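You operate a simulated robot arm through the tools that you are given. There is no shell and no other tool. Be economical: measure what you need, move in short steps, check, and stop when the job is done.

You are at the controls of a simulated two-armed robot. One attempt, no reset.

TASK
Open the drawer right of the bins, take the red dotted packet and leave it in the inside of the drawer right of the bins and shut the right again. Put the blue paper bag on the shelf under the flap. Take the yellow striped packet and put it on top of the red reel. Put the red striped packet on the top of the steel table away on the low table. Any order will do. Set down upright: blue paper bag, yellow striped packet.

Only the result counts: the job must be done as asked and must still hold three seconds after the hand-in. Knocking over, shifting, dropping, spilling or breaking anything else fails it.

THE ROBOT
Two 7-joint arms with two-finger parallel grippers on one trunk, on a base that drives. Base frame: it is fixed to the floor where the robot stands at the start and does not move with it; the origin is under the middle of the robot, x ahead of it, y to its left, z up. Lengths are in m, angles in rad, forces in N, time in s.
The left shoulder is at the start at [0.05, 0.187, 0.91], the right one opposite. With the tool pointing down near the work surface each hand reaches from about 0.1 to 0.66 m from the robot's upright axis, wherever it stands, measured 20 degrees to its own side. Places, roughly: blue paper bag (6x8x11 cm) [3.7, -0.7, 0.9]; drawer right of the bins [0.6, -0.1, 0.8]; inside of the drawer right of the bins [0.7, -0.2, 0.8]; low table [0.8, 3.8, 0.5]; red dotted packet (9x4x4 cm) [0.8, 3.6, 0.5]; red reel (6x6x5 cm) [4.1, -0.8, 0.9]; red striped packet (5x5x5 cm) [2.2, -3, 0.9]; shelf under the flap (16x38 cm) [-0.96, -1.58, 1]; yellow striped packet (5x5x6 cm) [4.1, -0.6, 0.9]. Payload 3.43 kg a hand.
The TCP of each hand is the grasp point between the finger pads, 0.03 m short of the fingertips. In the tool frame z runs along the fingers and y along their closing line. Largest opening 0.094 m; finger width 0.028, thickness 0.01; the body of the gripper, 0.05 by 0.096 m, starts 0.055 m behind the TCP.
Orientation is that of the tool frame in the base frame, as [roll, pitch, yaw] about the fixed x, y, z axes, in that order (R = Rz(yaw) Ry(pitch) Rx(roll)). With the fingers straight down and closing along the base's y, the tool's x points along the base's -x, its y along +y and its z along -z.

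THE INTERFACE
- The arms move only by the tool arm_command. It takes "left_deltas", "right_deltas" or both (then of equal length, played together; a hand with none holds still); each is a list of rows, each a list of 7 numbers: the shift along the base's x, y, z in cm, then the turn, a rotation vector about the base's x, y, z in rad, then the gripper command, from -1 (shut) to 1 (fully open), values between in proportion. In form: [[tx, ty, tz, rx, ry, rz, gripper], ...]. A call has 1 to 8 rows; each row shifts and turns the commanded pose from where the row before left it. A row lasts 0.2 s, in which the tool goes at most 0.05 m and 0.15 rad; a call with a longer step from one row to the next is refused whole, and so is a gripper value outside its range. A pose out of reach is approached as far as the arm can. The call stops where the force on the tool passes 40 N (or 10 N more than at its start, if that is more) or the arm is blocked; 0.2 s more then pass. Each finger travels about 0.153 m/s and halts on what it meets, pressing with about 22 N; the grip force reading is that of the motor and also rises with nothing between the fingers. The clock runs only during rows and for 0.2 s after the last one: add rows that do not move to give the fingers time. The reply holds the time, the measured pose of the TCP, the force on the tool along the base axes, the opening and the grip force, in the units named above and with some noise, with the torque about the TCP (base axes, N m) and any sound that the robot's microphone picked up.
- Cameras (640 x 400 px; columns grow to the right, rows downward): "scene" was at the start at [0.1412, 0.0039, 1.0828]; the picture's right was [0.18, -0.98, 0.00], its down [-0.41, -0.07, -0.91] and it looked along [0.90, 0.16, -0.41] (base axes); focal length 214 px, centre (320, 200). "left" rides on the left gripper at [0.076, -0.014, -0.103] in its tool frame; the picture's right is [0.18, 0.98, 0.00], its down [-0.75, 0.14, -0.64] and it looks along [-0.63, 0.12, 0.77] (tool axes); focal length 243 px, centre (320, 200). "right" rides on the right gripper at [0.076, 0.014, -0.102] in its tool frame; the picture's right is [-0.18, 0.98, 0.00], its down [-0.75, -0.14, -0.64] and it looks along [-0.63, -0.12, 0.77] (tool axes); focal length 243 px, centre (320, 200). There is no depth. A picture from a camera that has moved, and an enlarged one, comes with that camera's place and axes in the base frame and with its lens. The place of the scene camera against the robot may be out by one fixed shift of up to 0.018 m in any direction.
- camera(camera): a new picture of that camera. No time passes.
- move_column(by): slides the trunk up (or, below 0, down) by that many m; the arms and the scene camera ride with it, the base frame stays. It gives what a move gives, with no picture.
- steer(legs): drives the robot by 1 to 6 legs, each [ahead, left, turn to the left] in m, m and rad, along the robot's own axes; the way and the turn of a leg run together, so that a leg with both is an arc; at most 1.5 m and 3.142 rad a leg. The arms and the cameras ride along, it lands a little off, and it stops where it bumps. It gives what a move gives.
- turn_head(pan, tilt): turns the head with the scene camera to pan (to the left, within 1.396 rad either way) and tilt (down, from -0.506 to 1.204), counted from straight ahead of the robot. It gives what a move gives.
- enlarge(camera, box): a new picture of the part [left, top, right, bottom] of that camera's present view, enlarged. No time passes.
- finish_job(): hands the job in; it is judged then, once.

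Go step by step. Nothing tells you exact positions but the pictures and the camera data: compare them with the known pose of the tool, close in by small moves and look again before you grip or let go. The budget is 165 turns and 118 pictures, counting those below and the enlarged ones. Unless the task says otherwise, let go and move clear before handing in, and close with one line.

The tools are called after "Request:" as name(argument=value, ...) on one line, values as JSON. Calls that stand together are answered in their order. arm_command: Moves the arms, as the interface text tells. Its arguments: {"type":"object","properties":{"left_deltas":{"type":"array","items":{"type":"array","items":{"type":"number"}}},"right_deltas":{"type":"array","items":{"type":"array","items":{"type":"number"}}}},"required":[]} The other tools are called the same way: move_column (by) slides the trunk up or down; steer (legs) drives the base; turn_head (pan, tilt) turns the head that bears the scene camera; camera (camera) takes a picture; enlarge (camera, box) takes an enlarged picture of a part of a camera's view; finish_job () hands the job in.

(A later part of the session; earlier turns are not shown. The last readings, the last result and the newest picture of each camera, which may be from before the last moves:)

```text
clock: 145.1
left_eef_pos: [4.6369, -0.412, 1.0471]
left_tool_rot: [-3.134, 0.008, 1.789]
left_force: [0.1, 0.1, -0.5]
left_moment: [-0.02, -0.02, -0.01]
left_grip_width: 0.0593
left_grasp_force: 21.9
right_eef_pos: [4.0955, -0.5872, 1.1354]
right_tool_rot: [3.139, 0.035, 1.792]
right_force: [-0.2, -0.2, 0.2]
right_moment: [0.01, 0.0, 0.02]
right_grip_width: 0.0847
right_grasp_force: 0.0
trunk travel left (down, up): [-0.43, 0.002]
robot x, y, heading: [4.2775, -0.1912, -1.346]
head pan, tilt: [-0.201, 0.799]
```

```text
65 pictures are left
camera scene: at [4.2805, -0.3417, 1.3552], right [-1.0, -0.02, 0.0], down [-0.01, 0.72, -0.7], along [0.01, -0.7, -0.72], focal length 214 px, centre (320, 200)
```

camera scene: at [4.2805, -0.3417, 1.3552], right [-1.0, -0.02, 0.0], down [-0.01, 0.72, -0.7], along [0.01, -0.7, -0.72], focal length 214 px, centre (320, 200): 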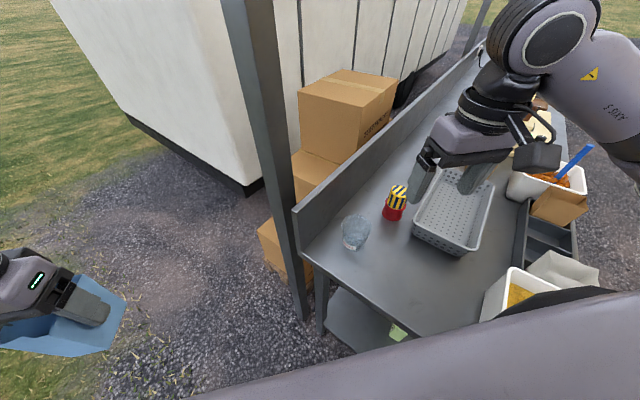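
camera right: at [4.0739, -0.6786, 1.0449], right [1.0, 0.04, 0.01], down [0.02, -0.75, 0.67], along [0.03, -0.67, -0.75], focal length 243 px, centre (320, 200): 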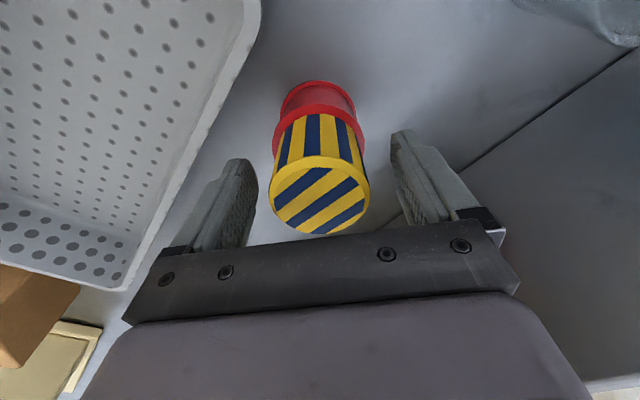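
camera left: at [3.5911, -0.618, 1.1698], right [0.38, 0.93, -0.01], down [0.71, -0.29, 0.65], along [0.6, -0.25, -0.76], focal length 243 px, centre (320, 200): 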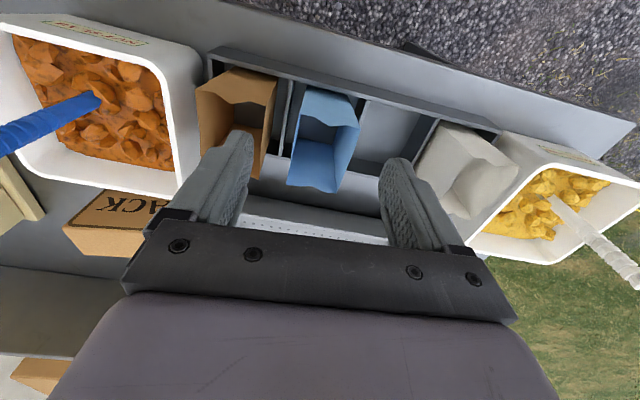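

The packet is on the reel, undisturbed. I retrace my way out and turn to face along the row of tables.

Request:
steer(legs=[[-0.107, -0.105, 0], [0, 0, 0.78], [-0.95, 0.1, 0], [0, 0, -1.57]])

Request:
turn_head(pan=0, tilt=0.4)

Request:
camera(camera="scene")

```text
clock: 157.1
left_eef_pos: [3.529, 0.0677, 1.049]
left_tool_rot: [-3.136, 0.008, 1.083]
left_force: [0.5, 0.2, -0.3]
left_moment: [0.0, 0.03, 0.02]
left_grip_width: 0.0591
left_grasp_force: 22.3
right_eef_pos: [3.0031, 0.2861, 1.1358]
right_tool_rot: [3.141, 0.034, 1.084]
right_force: [0.2, -0.6, 0.9]
right_moment: [-0.02, 0.03, 0.0]
right_grip_width: 0.0844
right_grasp_force: 0.1
trunk travel left (down, up): [-0.43, 0.002]
robot x, y, heading: [3.3988, 0.4728, -2.055]
head pan, tilt: [-0.201, 0.799]
```

```text
clock: 157.9
left_eef_pos: [3.5283, 0.0683, 1.0488]
left_tool_rot: [-3.135, 0.007, 1.083]
left_force: [0.4, 0.5, -0.5]
left_moment: [-0.01, -0.02, 0.0]
left_grip_width: 0.0592
left_grasp_force: 22.3
right_eef_pos: [3.0029, 0.2871, 1.1357]
right_tool_rot: [3.138, 0.035, 1.084]
right_force: [0.4, -0.5, 0.2]
right_moment: [0.0, 0.01, 0.02]
right_grip_width: 0.0845
right_grasp_force: 0.0
trunk travel left (down, up): [-0.43, 0.002]
robot x, y, heading: [3.3962, 0.4717, -2.055]
head pan, tilt: [0.0, 0.4]
```

```text
64 pictures are left
camera scene: at [3.3177, 0.3254, 1.3902], right [-0.88, 0.47, 0.0], down [0.18, 0.34, -0.92], along [-0.43, -0.81, -0.39], focal length 214 px, centre (320, 200)
```

scene: 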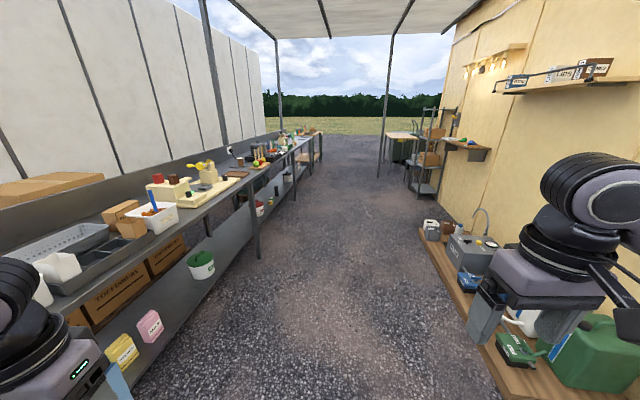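

The corridor is clear. I drive along it toward the steel table.

Request:
steer(legs=[[0, 0, -0.085], [1.4, 0, 0], [1.4, 0, 0]])

Request:
turn_head(pan=0.5, tilt=0.5)

Request:
camera(camera="scene")

```text
clock: 171.8
left_eef_pos: [1.9868, -2.2447, 1.0487]
left_tool_rot: [-3.133, 0.008, 1.0]
left_force: [0.2, -0.1, -0.2]
left_moment: [0.01, -0.01, 0.0]
left_grip_width: 0.0591
left_grasp_force: 22.2
right_eef_pos: [1.481, -1.9845, 1.1348]
right_tool_rot: [3.14, 0.034, 1.004]
right_force: [0.7, 0.0, -0.1]
right_moment: [0.0, 0.02, 0.01]
right_grip_width: 0.0847
right_grasp_force: 0.0
trunk travel left (down, up): [-0.43, 0.002]
robot x, y, heading: [1.8881, -1.8324, -2.142]
head pan, tilt: [0.0, 0.4]
```

```text
clock: 172.7
left_eef_pos: [1.9877, -2.2437, 1.0489]
left_tool_rot: [-3.134, 0.008, 1.001]
left_force: [-0.3, 0.4, -0.4]
left_moment: [-0.01, -0.02, -0.01]
left_grip_width: 0.0593
left_grasp_force: 22.2
right_eef_pos: [1.4805, -1.9854, 1.1352]
right_tool_rot: [3.14, 0.034, 1.003]
right_force: [-0.3, -0.3, 1.0]
right_moment: [0.01, 0.01, -0.01]
right_grip_width: 0.0842
right_grasp_force: 0.0
trunk travel left (down, up): [-0.43, 0.002]
robot x, y, heading: [1.8897, -1.8301, -2.142]
head pan, tilt: [0.499, 0.499]
```

```text
63 pictures are left
camera scene: at [1.8424, -1.9849, 1.3811], right [-1.0, 0.07, 0.0], down [0.03, 0.48, -0.88], along [-0.06, -0.88, -0.48], focal length 214 px, centre (320, 200)
```

scene: 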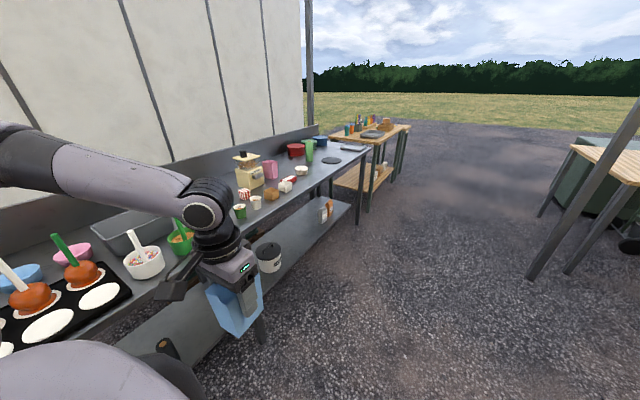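

Request:
enlarge(camera="scene", box=[220, 130, 380, 230])

```text
4.00 times, centred on (300, 180) of scene
camera zoom: at [1.8424, -1.9849, 1.3811], right [-1.0, 0.07, 0.0], down [0.03, 0.48, -0.88], along [-0.06, -0.88, -0.48], focal length 858 px, centre (400, 280)
```

zoom: 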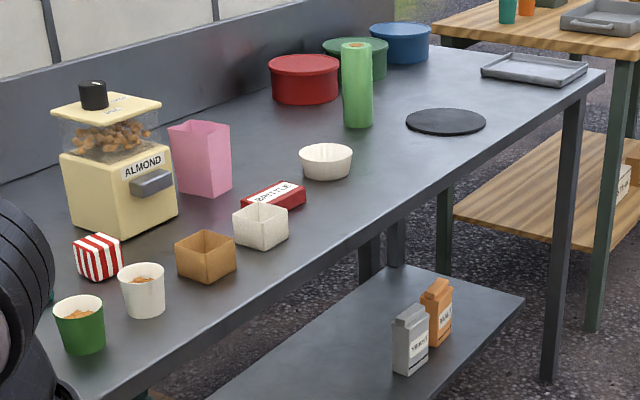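

The red striped cube is at about (2.17, -3.01), with cups and a box around it. I turn to face the table there.

Request:
steer(legs=[[0, 0, 1.57], [0, -0.64, 0], [0.25, 0, 0]])

Request:
turn_head(pan=-0.2, tilt=0.8)

Request:
camera(camera="scene")

Request:
camera(camera="right")

```text
clock: 184.0
left_eef_pos: [2.1687, -2.4, 1.0473]
left_tool_rot: [-3.134, 0.005, 2.581]
left_force: [0.5, -0.1, 0.3]
left_moment: [-0.01, 0.02, -0.02]
left_grip_width: 0.0591
left_grasp_force: 22.0
right_eef_pos: [1.912, -2.9099, 1.1343]
right_tool_rot: [3.139, 0.034, 2.581]
right_force: [-0.1, -0.1, 0.7]
right_moment: [-0.01, 0.0, 0.05]
right_grip_width: 0.0846
right_grasp_force: 0.0
trunk travel left (down, up): [-0.43, 0.002]
robot x, y, heading: [1.7567, -2.498, -0.562]
head pan, tilt: [0.499, 0.499]
```

```text
clock: 185.1
left_eef_pos: [2.1667, -2.4002, 1.0482]
left_tool_rot: [-3.136, 0.008, 2.58]
left_force: [0.0, -0.7, -2.0]
left_moment: [0.01, 0.01, 0.0]
left_grip_width: 0.0592
left_grasp_force: 22.2
right_eef_pos: [1.9115, -2.9087, 1.1351]
right_tool_rot: [3.14, 0.037, 2.582]
right_force: [-0.6, -0.6, -0.2]
right_moment: [0.01, 0.02, -0.03]
right_grip_width: 0.0847
right_grasp_force: 0.0
trunk travel left (down, up): [-0.43, 0.002]
robot x, y, heading: [1.7554, -2.5023, -0.56]
head pan, tilt: [-0.201, 0.799]
```

```text
61 pictures are left
camera scene: at [1.8556, -2.6026, 1.3552], right [-0.69, -0.72, 0.0], down [-0.52, 0.49, -0.7], along [0.5, -0.48, -0.72], focal length 214 px, centre (320, 200)
```

scene: 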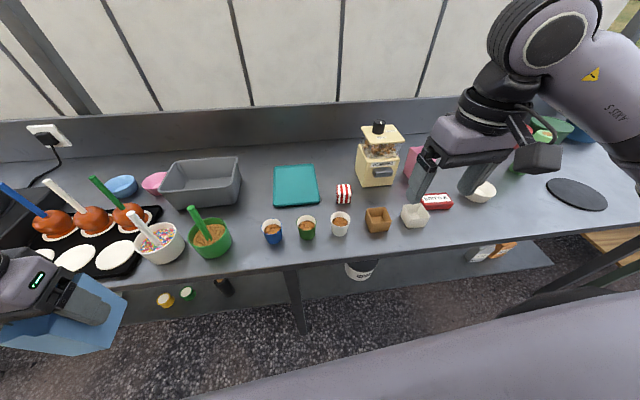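

```text
60 pictures are left
camera right: at [1.8526, -2.8535, 1.2358], right [0.68, 0.74, 0.01], down [0.54, -0.51, 0.67], along [0.5, -0.45, -0.74], focal length 243 px, centre (320, 200)
```

right: 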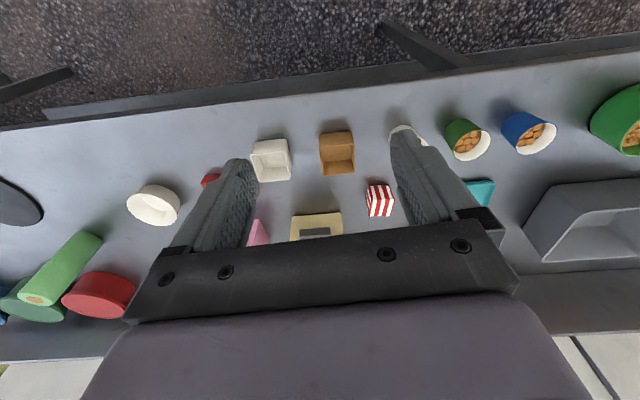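

Packet at about (2.176, -2.986). I ease 10 cm closer and bring the right hand above it.

Request:
steer(legs=[[0.09, 0, 0]])

Request:
arm_command(right_deltas=[[4, -0.5, -1, 0, 0, 0, 0.9], [4.5, -0.6, -2, 0, 0, 0, 0.9], [4.5, -0.6, -2, 0, 0, 0, 0.9], [4.5, -0.6, -2, 0, 0, 0, 0.9], [0, 0, 0, 0, 0, 0, 0.9]])

Request:
camera(camera="right")

```text
clock: 186.2
left_eef_pos: [2.2438, -2.4482, 1.0476]
left_tool_rot: [-3.133, 0.007, 2.579]
left_force: [0.4, 0.1, -1.0]
left_moment: [-0.02, 0.0, -0.05]
left_grip_width: 0.0593
left_grasp_force: 21.3
right_eef_pos: [1.9871, -2.9572, 1.135]
right_tool_rot: [3.14, 0.034, 2.582]
right_force: [-0.3, 0.3, 1.2]
right_moment: [0.03, 0.04, -0.03]
right_grip_width: 0.0846
right_grasp_force: 0.0
trunk travel left (down, up): [-0.43, 0.002]
robot x, y, heading: [1.8307, -2.5471, -0.56]
head pan, tilt: [-0.201, 0.799]
```

```text
clock: 187.4
left_eef_pos: [2.2431, -2.4482, 1.0476]
left_tool_rot: [-3.137, 0.01, 2.579]
left_force: [-0.6, 0.1, 0.0]
left_moment: [-0.03, -0.01, 0.02]
left_grip_width: 0.0591
left_grasp_force: 22.3
right_eef_pos: [2.1608, -2.9802, 1.0657]
right_tool_rot: [3.14, 0.036, 2.585]
right_force: [0.2, 0.1, 0.4]
right_moment: [-0.03, -0.04, 0.03]
right_grip_width: 0.0891
right_grasp_force: 0.0
trunk travel left (down, up): [-0.43, 0.002]
robot x, y, heading: [1.8297, -2.5484, -0.562]
head pan, tilt: [-0.201, 0.799]
```

```text
59 pictures are left
camera right: at [2.1023, -2.9246, 1.1651], right [0.68, 0.74, 0.01], down [0.54, -0.51, 0.67], along [0.5, -0.45, -0.74], focal length 243 px, centre (320, 200)
```

right: 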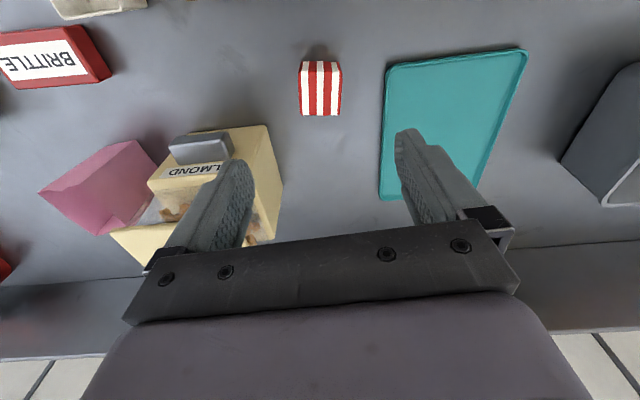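

Request:
arm_command(right_deltas=[[0.7, -0.4, 0, 0, 0, -0.09, 0.4], [0, 0, 0, 0, 0, -0.09, 0.4], [0, 0, 0, 0, 0, 0, 0.4]])

Request:
enlarge(camera="scene", box=[290, 80, 450, 180])

Request:
enlarge(camera="right", box=[120, 30, 440, 230])

```text
clock: 188.2
left_eef_pos: [2.2441, -2.4473, 1.0473]
left_tool_rot: [-3.137, 0.008, 2.58]
left_force: [0.0, -1.0, -1.0]
left_moment: [-0.01, 0.02, 0.01]
left_grip_width: 0.0593
left_grasp_force: 22.1
right_eef_pos: [2.1685, -2.9839, 1.0655]
right_tool_rot: [3.139, 0.034, 2.4]
right_force: [-0.3, 0.2, -0.1]
right_moment: [-0.01, -0.01, -0.02]
right_grip_width: 0.0656
right_grasp_force: 0.0
trunk travel left (down, up): [-0.43, 0.002]
robot x, y, heading: [1.8303, -2.5505, -0.557]
head pan, tilt: [-0.201, 0.799]
```

```text
4.00 times, centred on (370, 130) of scene
camera zoom: at [1.9311, -2.6502, 1.3552], right [-0.69, -0.72, 0.0], down [-0.52, 0.5, -0.7], along [0.5, -0.48, -0.72], focal length 858 px, centre (120, 480)
```

zoom: 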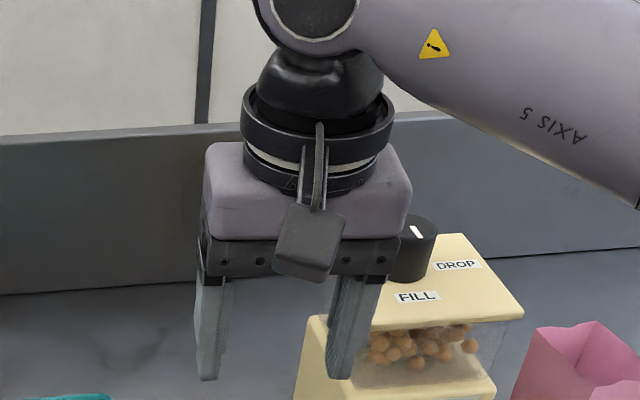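

```text
2.00 times, centred on (280, 130) of right
camera zoom: at [2.1208, -2.9179, 1.1654], right [0.8, 0.6, 0.01], down [0.44, -0.6, 0.67], along [0.41, -0.53, -0.74], focal length 485 px, centre (400, 340)
```

zoom: 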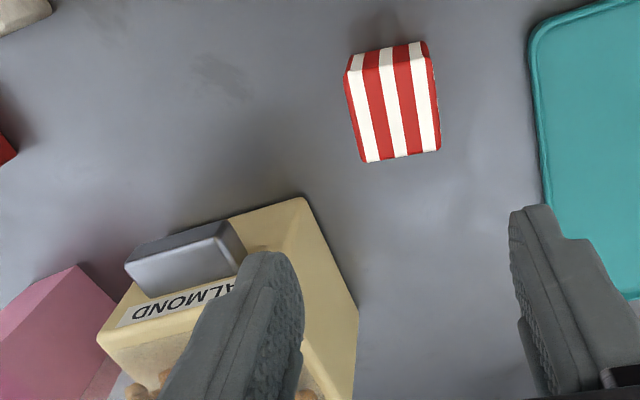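

The packet is centred under the hand and the machine clears the fingers. I descend and grip.

Request:
arm_command(right_deltas=[[0, 0, -3.5, 0, 0, 0, 0.4], [0, 0, -3.5, 0, 0, 0, 0.4], [0, 0, -3.5, 0, 0, 0, 0.4], [0, 0, -3.5, 0, 0, 0, 0.4], [0, 0, -2.5, 0, 0, 0, 0.4], [0, 0, -1, 0, 0, 0, 0.4], [0, 0, 0, 0, 0, 0, 0.4]])

Request:
camera(camera="right")

```text
clock: 189.8
left_eef_pos: [2.2429, -2.4472, 1.0472]
left_tool_rot: [-3.136, 0.009, 2.582]
left_force: [-1.0, 0.5, -0.7]
left_moment: [0.01, 0.02, 0.0]
left_grip_width: 0.0594
left_grasp_force: 22.6
right_eef_pos: [2.1691, -2.9827, 0.8907]
right_tool_rot: [3.138, 0.035, 2.402]
right_force: [-2.0, -0.4, 5.5]
right_moment: [-0.07, 0.2, -0.1]
right_grip_width: 0.0663
right_grasp_force: 0.2
trunk travel left (down, up): [-0.43, 0.002]
robot x, y, heading: [1.8321, -2.5499, -0.562]
head pan, tilt: [-0.201, 0.799]
```

```text
56 pictures are left
camera right: at [2.1201, -2.9173, 0.9909], right [0.8, 0.6, 0.01], down [0.44, -0.6, 0.67], along [0.41, -0.53, -0.74], focal length 243 px, centre (320, 200)
```

right: 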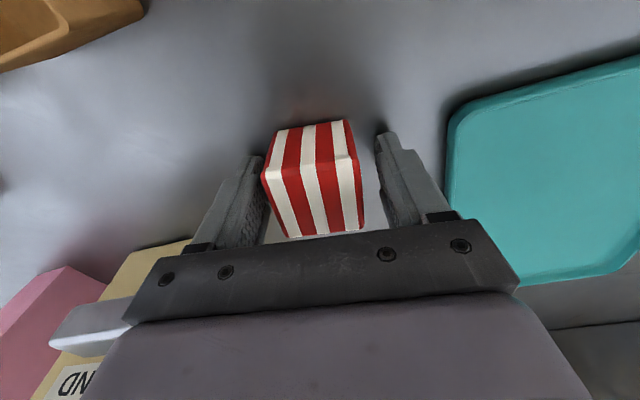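

The fingertips just touch the table, so its top is at about 0.86. I raise 3 mm, close and lift.

Request:
arm_command(right_deltas=[[-0.15, -0.15, 0.3, 0, 0, 0, 0.4], [0, 0, 0, 0, 0, 0, 0], [0, 0, 0, 0, 0, 0, -0.5], [0, 0, 0, 0, 0, 0, -1], [0, 0, 0, 0, 0, 0, -1], [0, 0, 3, 0, 0, 0, -1], [0, 0, 4, 0, 0, 0, -1]])

Request:
camera(camera="right")

```text
clock: 191.4
left_eef_pos: [2.2425, -2.4484, 1.0484]
left_tool_rot: [-3.134, 0.009, 2.58]
left_force: [0.4, 0.2, -0.8]
left_moment: [0.01, 0.01, 0.01]
left_grip_width: 0.0594
left_grasp_force: 21.6
right_eef_pos: [2.1674, -2.9844, 0.9642]
right_tool_rot: [-3.141, 0.036, 2.4]
right_force: [-0.4, -1.0, -0.2]
right_moment: [0.01, 0.0, 0.01]
right_grip_width: 0.0495
right_grasp_force: 21.4
trunk travel left (down, up): [-0.43, 0.002]
robot x, y, heading: [1.8304, -2.5524, -0.561]
head pan, tilt: [-0.201, 0.799]
```

```text
55 pictures are left
camera right: at [2.119, -2.9189, 1.064], right [0.8, 0.6, 0.01], down [0.44, -0.6, 0.67], along [0.41, -0.53, -0.74], focal length 243 px, centre (320, 200)
```

right: 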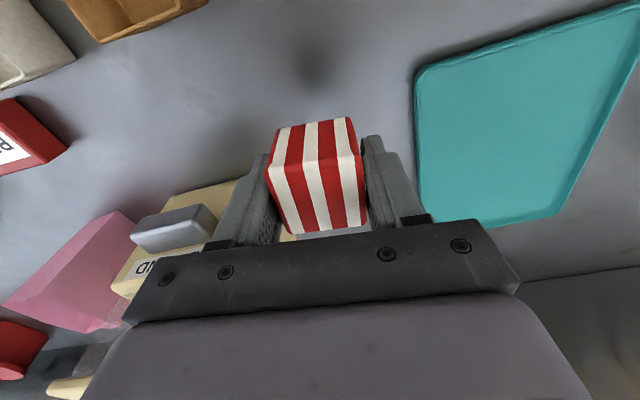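

I have the red striped packet. I lift it well clear, back off and drive along the corridor back toward the low table.

Request:
arm_command(right_deltas=[[0, 0, 4, 0, 0, 0, -1], [0, 0, 4, 0, 0, 0, -1], [-4, 2, 2, 0, 0, 0, -1], [-4, 2, 2, 0, 0, 0, -1], [-4, 2, 0, 0, 0, 0, -1]])

Request:
steer(legs=[[-0.35, 0, 0], [0, 0, 1.565], [1.5, 0, 0], [1.5, 0, 0], [1.4, 0, 0]])

Request:
turn_head(pan=0.8, tilt=0.4)

Request:
camera(camera="scene")

```text
clock: 192.6
left_eef_pos: [2.2426, -2.4487, 1.0485]
left_tool_rot: [-3.136, 0.008, 2.579]
left_force: [-0.2, 0.3, -0.3]
left_moment: [-0.02, 0.02, 0.02]
left_grip_width: 0.0593
left_grasp_force: 22.2
right_eef_pos: [2.0482, -2.9249, 1.0836]
right_tool_rot: [3.138, 0.035, 2.4]
right_force: [-0.3, 0.9, -0.4]
right_moment: [0.0, 0.0, -0.03]
right_grip_width: 0.0498
right_grasp_force: 22.3
trunk travel left (down, up): [-0.43, 0.002]
robot x, y, heading: [1.8319, -2.5493, -0.559]
head pan, tilt: [-0.201, 0.799]
```

```text
clock: 219.3
left_eef_pos: [3.8254, 1.7586, 1.0482]
left_tool_rot: [-3.136, 0.007, -2.156]
left_force: [-0.2, -0.7, -0.3]
left_moment: [0.01, -0.01, 0.03]
left_grip_width: 0.0593
left_grasp_force: 21.8
right_eef_pos: [4.2977, 1.5543, 1.0832]
right_tool_rot: [-3.141, 0.036, -2.333]
right_force: [-0.4, -0.1, -0.8]
right_moment: [0.04, 0.01, 0.03]
right_grip_width: 0.0496
right_grasp_force: 21.7
trunk travel left (down, up): [-0.43, 0.002]
robot x, y, heading: [3.9228, 1.3456, 0.99]
head pan, tilt: [-0.201, 0.799]
```

```text
clock: 220.6
left_eef_pos: [3.8246, 1.7605, 1.0474]
left_tool_rot: [-3.135, 0.007, -2.155]
left_force: [-0.5, -0.2, 0.3]
left_moment: [0.04, 0.01, 0.0]
left_grip_width: 0.059
left_grasp_force: 21.9
right_eef_pos: [4.2973, 1.556, 1.0829]
right_tool_rot: [3.14, 0.034, -2.333]
right_force: [0.2, -0.2, -0.5]
right_moment: [0.02, 0.01, 0.02]
right_grip_width: 0.0498
right_grasp_force: 21.8
trunk travel left (down, up): [-0.43, 0.002]
robot x, y, heading: [3.9173, 1.3442, 0.983]
head pan, tilt: [0.799, 0.4]
```

```text
54 pictures are left
camera scene: at [3.9228, 1.4719, 1.3902], right [0.98, 0.21, 0.0], down [0.08, -0.38, -0.92], along [-0.2, 0.9, -0.39], focal length 214 px, centre (320, 200)
```

scene: 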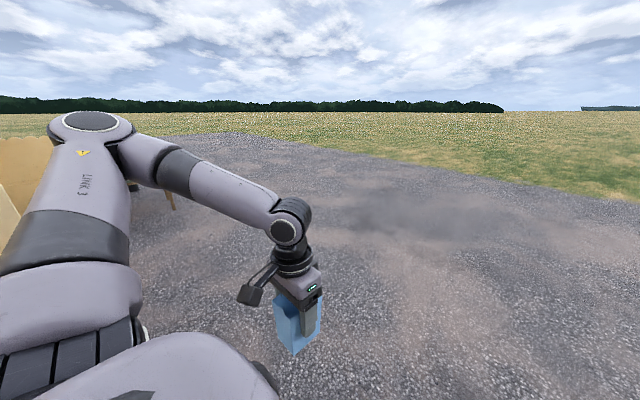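

Request:
steer(legs=[[0, 0, 1.58], [1.4, 0, 0], [1.3, 0, 0]])

Request:
turn_head(pan=0, tilt=0.7)

Request:
camera(camera="scene")

```text
clock: 237.5
left_eef_pos: [1.2493, 2.7137, 1.0478]
left_tool_rot: [-3.137, 0.007, -0.579]
left_force: [0.6, 0.2, -0.8]
left_moment: [-0.01, 0.0, 0.0]
left_grip_width: 0.0593
left_grasp_force: 22.3
right_eef_pos: [1.4529, 3.1874, 1.0818]
right_tool_rot: [3.14, 0.036, -0.758]
right_force: [0.8, 0.5, 0.1]
right_moment: [0.03, -0.02, -0.01]
right_grip_width: 0.0496
right_grasp_force: 21.8
trunk travel left (down, up): [-0.43, 0.002]
robot x, y, heading: [1.6643, 2.8068, 2.559]
head pan, tilt: [0.799, 0.4]
```

```text
clock: 238.6
left_eef_pos: [1.2503, 2.7132, 1.0478]
left_tool_rot: [-3.137, 0.007, -0.58]
left_force: [-0.4, -0.2, -2.0]
left_moment: [-0.01, -0.02, -0.01]
left_grip_width: 0.059
left_grasp_force: 22.5
right_eef_pos: [1.4521, 3.1869, 1.0827]
right_tool_rot: [3.138, 0.034, -0.758]
right_force: [-0.4, -0.1, -0.1]
right_moment: [-0.03, -0.01, -0.01]
right_grip_width: 0.0496
right_grasp_force: 21.2
trunk travel left (down, up): [-0.43, 0.002]
robot x, y, heading: [1.6636, 2.8118, 2.559]
head pan, tilt: [0.0, 0.7]
```

```text
53 pictures are left
camera scene: at [1.5355, 2.8751, 1.3634], right [0.55, 0.84, 0.0], down [0.54, -0.35, -0.77], along [-0.64, 0.42, -0.64], focal length 214 px, centre (320, 200)
```

scene: 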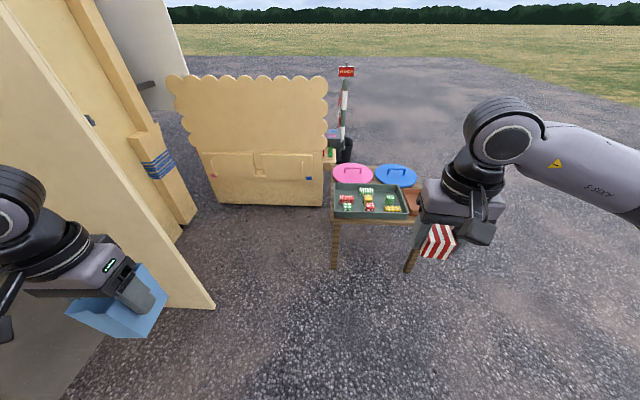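

Request:
enlarge(camera="scene", box=[310, 150, 450, 238])

```text
4.55 times, centred on (380, 194) of scene
camera zoom: at [1.5355, 2.8751, 1.3634], right [0.55, 0.84, 0.0], down [0.54, -0.35, -0.77], along [-0.64, 0.42, -0.64], focal length 975 px, centre (47, 227)
```

zoom: 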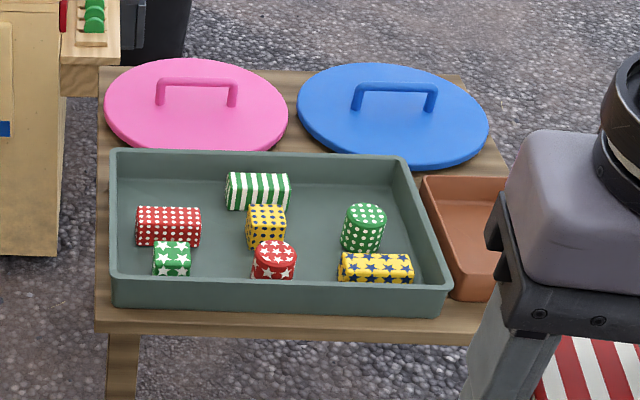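

The green tray on the low table holds the red dotted packet at its left. I drive closer and lower the trunk for this lower surface.

Request:
steer(legs=[[0.5, 0, 0]])

Request:
move_column(by=-0.3)

Request:
turn_head(pan=-0.15, tilt=0.7)

Request:
camera(camera="scene")

Request:
camera(camera="right")

```text
clock: 241.6
left_eef_pos: [0.8297, 2.99, 1.0478]
left_tool_rot: [-3.137, 0.006, -0.582]
left_force: [-0.8, 0.1, 0.3]
left_moment: [-0.01, -0.02, -0.04]
left_grip_width: 0.0591
left_grasp_force: 21.9
right_eef_pos: [1.0346, 3.4627, 1.0828]
right_tool_rot: [3.141, 0.035, -0.76]
right_force: [0.3, 0.7, 0.6]
right_moment: [0.04, -0.04, -0.02]
right_grip_width: 0.0498
right_grasp_force: 22.1
trunk travel left (down, up): [-0.43, 0.002]
robot x, y, heading: [1.2441, 3.0831, 2.554]
head pan, tilt: [0.0, 0.7]
```

```text
clock: 244.6
left_eef_pos: [0.8308, 2.9913, 0.7482]
left_tool_rot: [-3.136, 0.008, -0.582]
left_force: [0.0, -0.3, -0.1]
left_moment: [0.0, -0.01, 0.02]
left_grip_width: 0.0592
left_grasp_force: 21.9
right_eef_pos: [1.035, 3.4628, 0.783]
right_tool_rot: [3.14, 0.034, -0.762]
right_force: [0.7, 0.0, -1.0]
right_moment: [0.01, 0.0, -0.01]
right_grip_width: 0.05
right_grasp_force: 21.8
trunk travel left (down, up): [-0.13, 0.302]
robot x, y, heading: [1.2437, 3.0839, 2.56]
head pan, tilt: [0.0, 0.7]
```

```text
clock: 245.3
left_eef_pos: [0.8302, 2.99, 0.7481]
left_tool_rot: [-3.133, 0.005, -0.584]
left_force: [-0.4, 0.6, -0.3]
left_moment: [0.01, 0.0, 0.01]
left_grip_width: 0.0591
left_grasp_force: 22.4
right_eef_pos: [1.0354, 3.463, 0.7834]
right_tool_rot: [3.138, 0.034, -0.761]
right_force: [-0.4, -0.4, -0.8]
right_moment: [0.01, 0.01, 0.01]
right_grip_width: 0.0499
right_grasp_force: 22.2
trunk travel left (down, up): [-0.13, 0.302]
robot x, y, heading: [1.2421, 3.0863, 2.56]
head pan, tilt: [-0.15, 0.7]
```

```text
51 pictures are left
camera scene: at [1.1254, 3.1607, 1.0634], right [0.67, 0.74, 0.0], down [0.48, -0.43, -0.76], along [-0.57, 0.51, -0.64], focal length 214 px, centre (320, 200)
```

scene: 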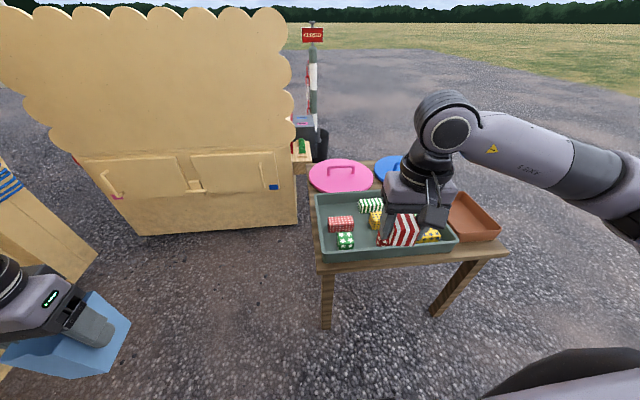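

```text
50 pictures are left
camera right: at [1.0849, 3.3991, 0.8833], right [-0.81, -0.59, 0.01], down [-0.43, 0.61, 0.67], along [-0.4, 0.54, -0.74], focal length 243 px, centre (320, 200)
```

right: 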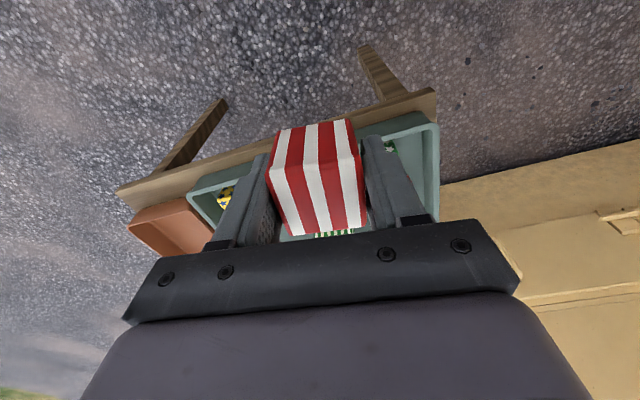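

Request:
arm_command(right_deltas=[[4, 2, 1, 0, 0, 0, -1], [4, 2, 1, 0, 0, 0, -1], [4, 2, 1, 0, 0, 0, -1]])

Request:
enlarge(camera="scene", box=[300, 140, 520, 278])

```text
clock: 246.1
left_eef_pos: [0.8313, 2.991, 0.7474]
left_tool_rot: [-3.135, 0.008, -0.583]
left_force: [-0.2, -0.1, -0.4]
left_moment: [0.04, -0.01, 0.01]
left_grip_width: 0.0591
left_grasp_force: 22.4
right_eef_pos: [1.1571, 3.5229, 0.8135]
right_tool_rot: [3.139, 0.034, -0.758]
right_force: [0.1, -0.1, -0.7]
right_moment: [-0.01, -0.01, 0.01]
right_grip_width: 0.0499
right_grasp_force: 22.1
trunk travel left (down, up): [-0.13, 0.302]
robot x, y, heading: [1.2456, 3.0827, 2.557]
head pan, tilt: [-0.15, 0.7]
```

```text
2.90 times, centred on (410, 209) of scene
camera zoom: at [1.1254, 3.1608, 1.0634], right [0.67, 0.74, 0.0], down [0.48, -0.43, -0.76], along [-0.57, 0.51, -0.64], focal length 622 px, centre (59, 174)
```

zoom: 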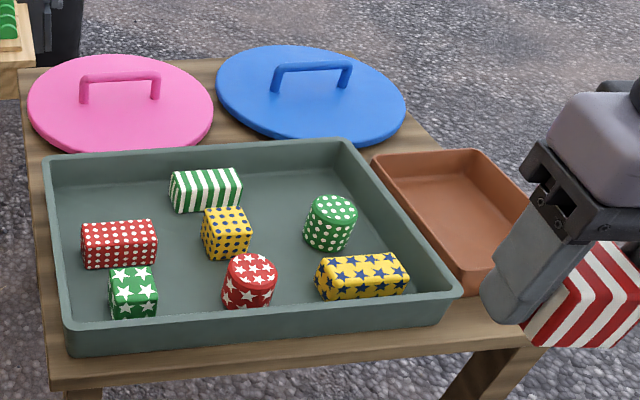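

There is bare table in front of the terracotta dish, at the right-front corner. I shift the base right to reach it and look with the hand camera.

Request:
steer(legs=[[0, -0.33, 0]])

Request:
arm_command(right_deltas=[[-4, 0.2, 0, 0, 0, 0, -1], [-4, 0.2, 0, 0, 0, 0, -1], [-4, 0.2, 0, 0, 0, 0, -1], [-4, 0.2, 0, 0, 0, 0, -1], [-4, 0.2, 0, 0, 0, 0, -1], [0, 0, 0, 0, 0, 0, -1]])

Request:
camera(camera="right")

Request:
camera(camera="scene")

```text
clock: 249.5
left_eef_pos: [1.0139, 3.268, 0.749]
left_tool_rot: [-3.137, 0.005, -0.588]
left_force: [0.3, -0.6, 0.1]
left_moment: [0.01, -0.01, -0.01]
left_grip_width: 0.0592
left_grasp_force: 22.2
right_eef_pos: [1.3409, 3.7982, 0.8142]
right_tool_rot: [3.14, 0.036, -0.764]
right_force: [0.5, 0.2, -0.4]
right_moment: [-0.01, 0.0, 0.02]
right_grip_width: 0.0499
right_grasp_force: 22.0
trunk travel left (down, up): [-0.13, 0.302]
robot x, y, heading: [1.4272, 3.3558, 2.551]
head pan, tilt: [-0.15, 0.7]
```

```text
clock: 250.9
left_eef_pos: [1.0127, 3.2676, 0.7482]
left_tool_rot: [-3.134, 0.006, -0.589]
left_force: [-0.1, 0.2, -0.9]
left_moment: [-0.01, 0.0, -0.01]
left_grip_width: 0.059
left_grasp_force: 22.3
right_eef_pos: [1.1422, 3.8077, 0.813]
right_tool_rot: [3.141, 0.035, -0.764]
right_force: [-0.5, 0.1, -0.5]
right_moment: [0.01, 0.01, -0.01]
right_grip_width: 0.0498
right_grasp_force: 22.1
trunk travel left (down, up): [-0.13, 0.302]
robot x, y, heading: [1.4279, 3.3602, 2.553]
head pan, tilt: [-0.15, 0.7]
```

```text
48 pictures are left
camera right: at [1.1915, 3.7443, 0.9138], right [-0.81, -0.58, 0.01], down [-0.43, 0.61, 0.67], along [-0.39, 0.54, -0.74], focal length 243 px, centre (320, 200)
```

right: 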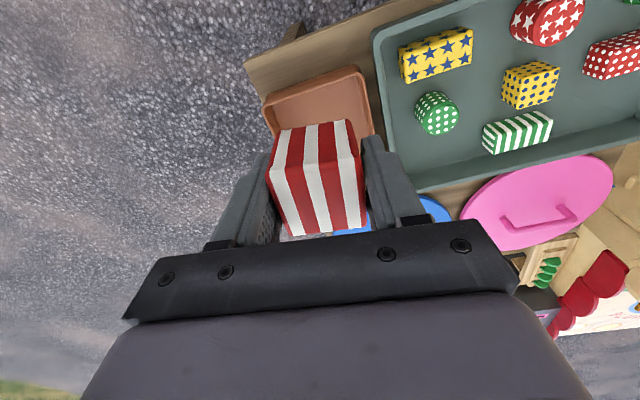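

```text
47 pictures are left
camera scene: at [1.3083, 3.4366, 1.0634], right [0.67, 0.74, 0.0], down [0.48, -0.43, -0.76], along [-0.57, 0.51, -0.64], focal length 214 px, centre (320, 200)
```

scene: 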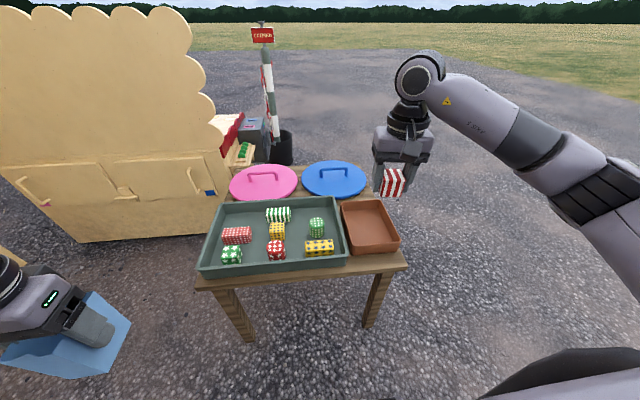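

Request:
enlarge(camera="right", box=[230, 0, 410, 112])

```text
3.56 times, centred on (320, 56) of right
camera zoom: at [1.1915, 3.7443, 0.9138], right [-0.81, -0.58, 0.01], down [-0.43, 0.61, 0.67], along [-0.39, 0.54, -0.74], focal length 863 px, centre (320, 712)
```

zoom: 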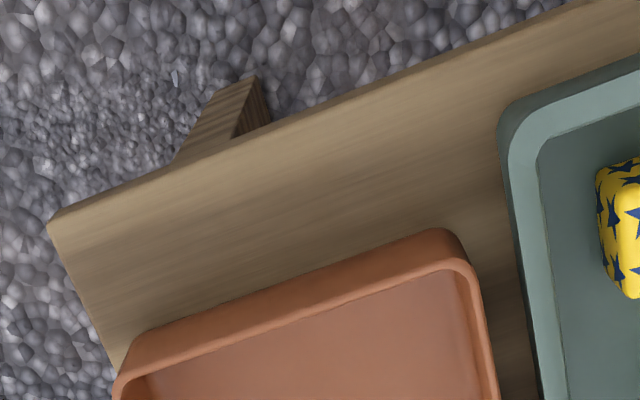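

The bare strip in front of the dish is about 6 cm deep. I align the cube with the table edge, move over the strip's middle at about (1.149, 3.815) and descend partway.

Request:
arm_command(right_deltas=[[0.35, 0.35, 0, 0, 0, 0.077, -1], [0.35, 0.35, -2, 0, 0, 0.076, -1], [0, 0, -4, 0, 0, 0, -1], [0, 0, -4, 0, 0, 0, -1], [0, 0, -4, 0, 0, 0, -1], [0, 0, -2, 0, 0, 0, -1], [0, 0, 0, 0, 0, 0, -1]])

Request:
camera(camera="right")

Request:
enlarge(camera="scene", box=[300, 160, 460, 260])

```text
clock: 252.5
left_eef_pos: [1.0147, 3.2677, 0.7471]
left_tool_rot: [-3.136, 0.008, -0.588]
left_force: [0.7, -0.1, 0.1]
left_moment: [0.0, 0.02, -0.03]
left_grip_width: 0.059
left_grasp_force: 22.6
right_eef_pos: [1.1489, 3.8166, 0.6537]
right_tool_rot: [3.139, 0.036, -0.613]
right_force: [-0.6, 0.3, -1.2]
right_moment: [-0.02, 0.0, 0.0]
right_grip_width: 0.0494
right_grasp_force: 22.4
trunk travel left (down, up): [-0.13, 0.302]
robot x, y, heading: [1.4281, 3.3595, 2.554]
head pan, tilt: [-0.15, 0.7]
```

```text
45 pictures are left
camera right: at [1.2073, 3.7608, 0.7531], right [-0.72, -0.7, 0.01], down [-0.52, 0.54, 0.67], along [-0.47, 0.47, -0.74], focal length 243 px, centre (320, 200)
```

right: 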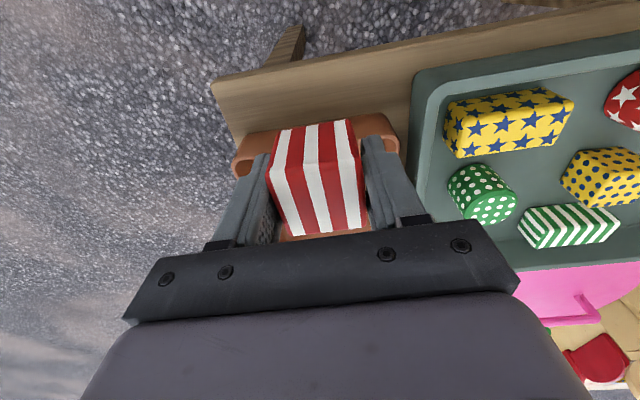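

```text
4.00 times, centred on (380, 210) of scene
camera zoom: at [1.3084, 3.4366, 1.0634], right [0.67, 0.74, 0.0], down [0.48, -0.43, -0.76], along [-0.57, 0.51, -0.64], focal length 858 px, centre (80, 160)
```

zoom: 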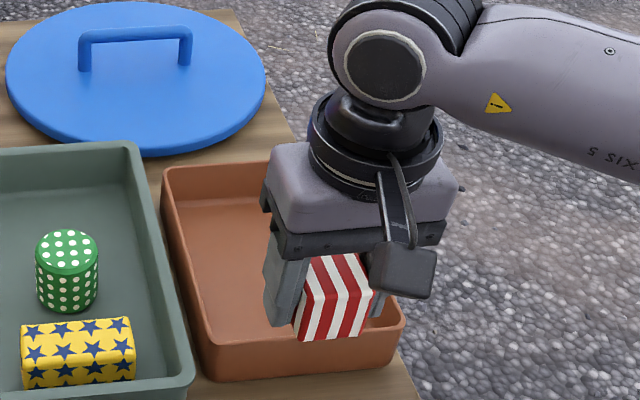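

Request:
arm_command(right_deltas=[[0.15, -0.1, -3.5, 0, 0, 0, -1], [0, 0, -3.5, 0, 0, 0, -1], [0, 0, -2.5, 0, 0, 0, -1], [0, 0, 0, 0, 0, 0, -1]])

Request:
enlarge(camera="right", box=[190, 30, 430, 180])

```text
clock: 253.5
left_eef_pos: [1.0151, 3.2668, 0.7476]
left_tool_rot: [-3.132, 0.008, -0.587]
left_force: [0.1, -0.2, -0.8]
left_moment: [0.03, 0.0, 0.03]
left_grip_width: 0.059
left_grasp_force: 22.3
right_eef_pos: [1.1506, 3.815, 0.5595]
right_tool_rot: [3.14, 0.036, -0.609]
right_force: [6.6, -5.0, 16.1]
right_moment: [0.41, 0.27, -0.08]
right_grip_width: 0.0496
right_grasp_force: 21.8
trunk travel left (down, up): [-0.13, 0.302]
robot x, y, heading: [1.4285, 3.3597, 2.558]
head pan, tilt: [-0.15, 0.7]
```

```text
2.67 times, centred on (310, 105) of right
camera zoom: at [1.2085, 3.7593, 0.6598], right [-0.71, -0.7, 0.01], down [-0.52, 0.54, 0.67], along [-0.47, 0.47, -0.74], focal length 647 px, centre (347, 453)
```

zoom: 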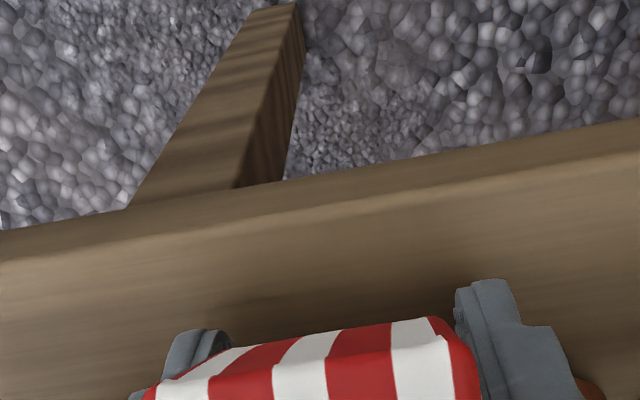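

The cube seems to have shifted in the grip, so I look at the whole picture.

Request:
camera(camera="right")

Request:
enlarge(camera="scene", box=[320, 180, 440, 255])

```text
42 pictures are left
camera right: at [1.2085, 3.7593, 0.6598], right [-0.71, -0.7, 0.01], down [-0.52, 0.54, 0.67], along [-0.47, 0.47, -0.74], focal length 243 px, centre (320, 200)
```

right: 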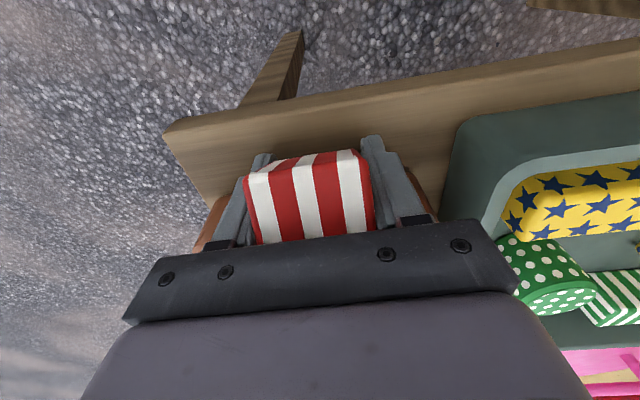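

```text
5.33 times, centred on (380, 218) of scene
camera zoom: at [1.3093, 3.4354, 1.0636], right [0.67, 0.74, 0.0], down [0.48, -0.43, -0.77], along [-0.57, 0.52, -0.64], focal length 1144 px, centre (0, 107)
```

zoom: 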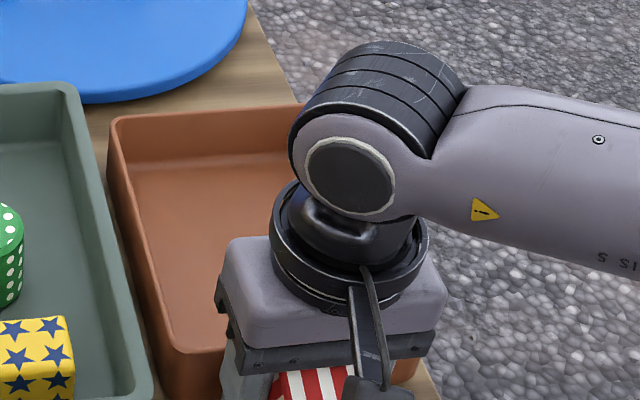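

The table top is nearer 0.53 than I assumed, so the cube was pushed up in the grip against the table and dish. I lift, look, and correct toward the robot.

Request:
arm_command(right_deltas=[[0.2, -0.15, 1, 0, 0, 0, -1], [0, 0, 3, 0, 0, 0, -1], [0, 0, 4, 0, 0, 0, -1], [0, 0, 0, 0, 0, 0, -1]])

Request:
camera(camera="right")

Request:
enlarge(camera="scene", box=[300, 160, 460, 260])

```text
clock: 254.5
left_eef_pos: [1.0134, 3.268, 0.7475]
left_tool_rot: [-3.134, 0.006, -0.587]
left_force: [-0.5, 0.3, -0.4]
left_moment: [-0.02, -0.01, 0.01]
left_grip_width: 0.059
left_grasp_force: 21.6
right_eef_pos: [1.1512, 3.8126, 0.64]
right_tool_rot: [3.141, 0.034, -0.612]
right_force: [-0.7, -0.3, -0.4]
right_moment: [-0.02, 0.02, 0.04]
right_grip_width: 0.0496
right_grasp_force: 21.7
trunk travel left (down, up): [-0.13, 0.302]
robot x, y, heading: [1.4284, 3.3608, 2.553]
head pan, tilt: [-0.15, 0.7]
```

```text
40 pictures are left
camera right: at [1.2099, 3.7564, 0.74], right [-0.72, -0.7, 0.01], down [-0.52, 0.54, 0.67], along [-0.47, 0.47, -0.74], focal length 243 px, centre (320, 200)
```

right: 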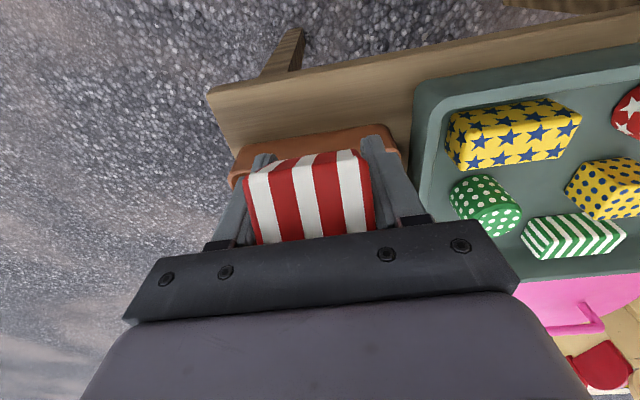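

```text
4.00 times, centred on (380, 210) of scene
camera zoom: at [1.3084, 3.4366, 1.0634], right [0.67, 0.74, 0.0], down [0.48, -0.43, -0.76], along [-0.57, 0.51, -0.64], focal length 858 px, centre (80, 160)
```

zoom: 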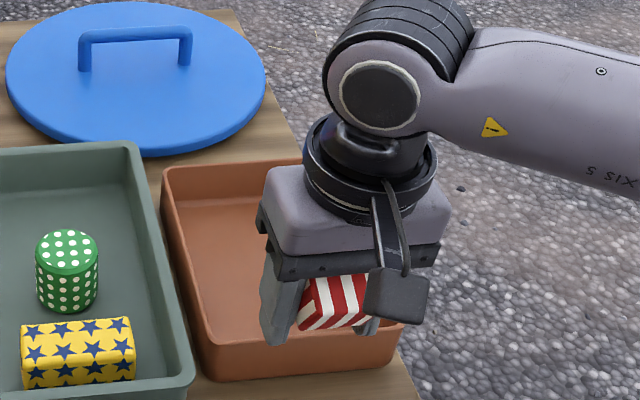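

The dish hasn't moved, but the cube now sits high and tilted in the grip. I'll set it down in the empty dish to regrasp it square, then place it properly.

Request:
arm_command(right_deltas=[[-3.1, 2.2, 0, 0, 0, 0, -1], [-3.1, 2.1, 0, 0, 0, 0, -1], [0, 0, -3, 0, 0, 0, -1], [0, 0, -2, 0, 0, 0, -1], [0, 0, 0, 0, 0, 0, -1]])

Request:
camera(camera="right")

Request:
enlarge(camera="scene", box=[300, 160, 460, 260])

```text
clock: 255.7
left_eef_pos: [1.013, 3.2672, 0.7486]
left_tool_rot: [-3.135, 0.006, -0.588]
left_force: [0.0, -0.1, 0.0]
left_moment: [0.0, 0.0, 0.04]
left_grip_width: 0.059
left_grasp_force: 21.6
right_eef_pos: [1.091, 3.8571, 0.5898]
right_tool_rot: [3.14, 0.035, -0.613]
right_force: [-0.1, 0.6, -0.7]
right_moment: [-0.02, 0.0, 0.02]
right_grip_width: 0.0498
right_grasp_force: 21.7
trunk travel left (down, up): [-0.13, 0.302]
robot x, y, heading: [1.4287, 3.3585, 2.55]
head pan, tilt: [-0.15, 0.7]
```

```text
38 pictures are left
camera right: at [1.1487, 3.8009, 0.6896], right [-0.71, -0.7, 0.01], down [-0.52, 0.54, 0.67], along [-0.47, 0.47, -0.74], focal length 243 px, centre (320, 200)
```

right: 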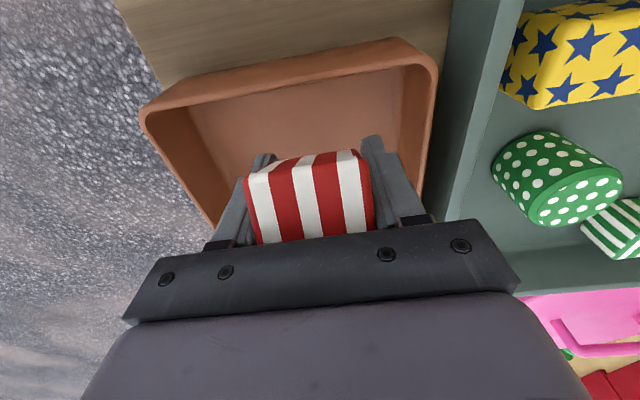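

```text
4.00 times, centred on (380, 210) of scene
camera zoom: at [1.3084, 3.4366, 1.0634], right [0.67, 0.74, 0.0], down [0.48, -0.43, -0.76], along [-0.57, 0.51, -0.64], focal length 858 px, centre (80, 160)
```

zoom: 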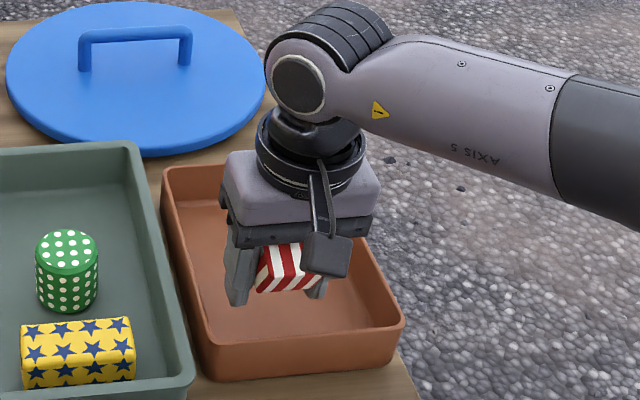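

Request:
arm_command(right_deltas=[[0, 0, -1, 0, 0, 0, -1], [0, 0, -0.6, 0, 0, 0, -1], [0, 0, -0.4, 0, 0, 0, -1], [0, 0, 0, 0, 0, 0, -1]])

```text
clock: 256.7
left_eef_pos: [1.0135, 3.2686, 0.7483]
left_tool_rot: [-3.137, 0.008, -0.587]
left_force: [-0.6, 1.1, -0.2]
left_moment: [0.0, -0.02, 0.06]
left_grip_width: 0.0592
left_grasp_force: 22.3
right_eef_pos: [1.0904, 3.8553, 0.5684]
right_tool_rot: [3.14, 0.034, -0.613]
right_force: [-0.1, -0.9, 0.1]
right_moment: [0.01, -0.01, 0.0]
right_grip_width: 0.0498
right_grasp_force: 22.2
trunk travel left (down, up): [-0.13, 0.302]
robot x, y, heading: [1.4317, 3.3592, 2.554]
head pan, tilt: [-0.15, 0.7]
```

Request:
arm_command(right_deltas=[[0, 0, -0.4, 0, 0, 0, -1], [0, 0, 0, 0, 0, 0, -1]])

Request:
arm_command(right_deltas=[[0, 0, -0.4, 0, 0, 0, -1], [0, 0, 0, 0, 0, 0, -1]])

Request:
arm_command(right_deltas=[[0, 0, -0.4, 0, 0, 0, -1], [0, 0, 0, 0, 0, 0, -1]])

```text
clock: 257.3
left_eef_pos: [1.0138, 3.2672, 0.7484]
left_tool_rot: [-3.135, 0.006, -0.589]
left_force: [0.0, -0.5, 0.2]
left_moment: [-0.01, -0.01, 0.02]
left_grip_width: 0.0592
left_grasp_force: 22.6
right_eef_pos: [1.0912, 3.8567, 0.5636]
right_tool_rot: [3.141, 0.036, -0.613]
right_force: [-0.2, -0.7, -0.5]
right_moment: [-0.02, 0.0, -0.01]
right_grip_width: 0.0499
right_grasp_force: 21.7
trunk travel left (down, up): [-0.13, 0.302]
robot x, y, heading: [1.4287, 3.3605, 2.553]
head pan, tilt: [-0.15, 0.7]
```

```text
clock: 257.9
left_eef_pos: [1.013, 3.2681, 0.7486]
left_tool_rot: [-3.136, 0.008, -0.588]
left_force: [-0.2, 0.3, -0.7]
left_moment: [-0.01, -0.03, 0.01]
left_grip_width: 0.0594
left_grasp_force: 21.8
right_eef_pos: [1.0896, 3.8554, 0.5606]
right_tool_rot: [3.137, 0.037, -0.611]
right_force: [-0.3, -1.0, -0.4]
right_moment: [0.01, 0.0, -0.02]
right_grip_width: 0.0497
right_grasp_force: 22.2
trunk travel left (down, up): [-0.13, 0.302]
robot x, y, heading: [1.4256, 3.3608, 2.556]
head pan, tilt: [-0.15, 0.7]
```

```text
clock: 258.5
left_eef_pos: [1.0142, 3.2677, 0.7489]
left_tool_rot: [-3.138, 0.007, -0.588]
left_force: [0.7, 0.1, 0.8]
left_moment: [0.02, 0.01, -0.03]
left_grip_width: 0.0591
left_grasp_force: 22.1
right_eef_pos: [1.0913, 3.8561, 0.5566]
right_tool_rot: [3.138, 0.036, -0.614]
right_force: [0.4, 0.9, -0.1]
right_moment: [0.04, -0.04, -0.03]
right_grip_width: 0.0499
right_grasp_force: 22.5
trunk travel left (down, up): [-0.13, 0.302]
robot x, y, heading: [1.4248, 3.3575, 2.554]
head pan, tilt: [-0.15, 0.7]
```

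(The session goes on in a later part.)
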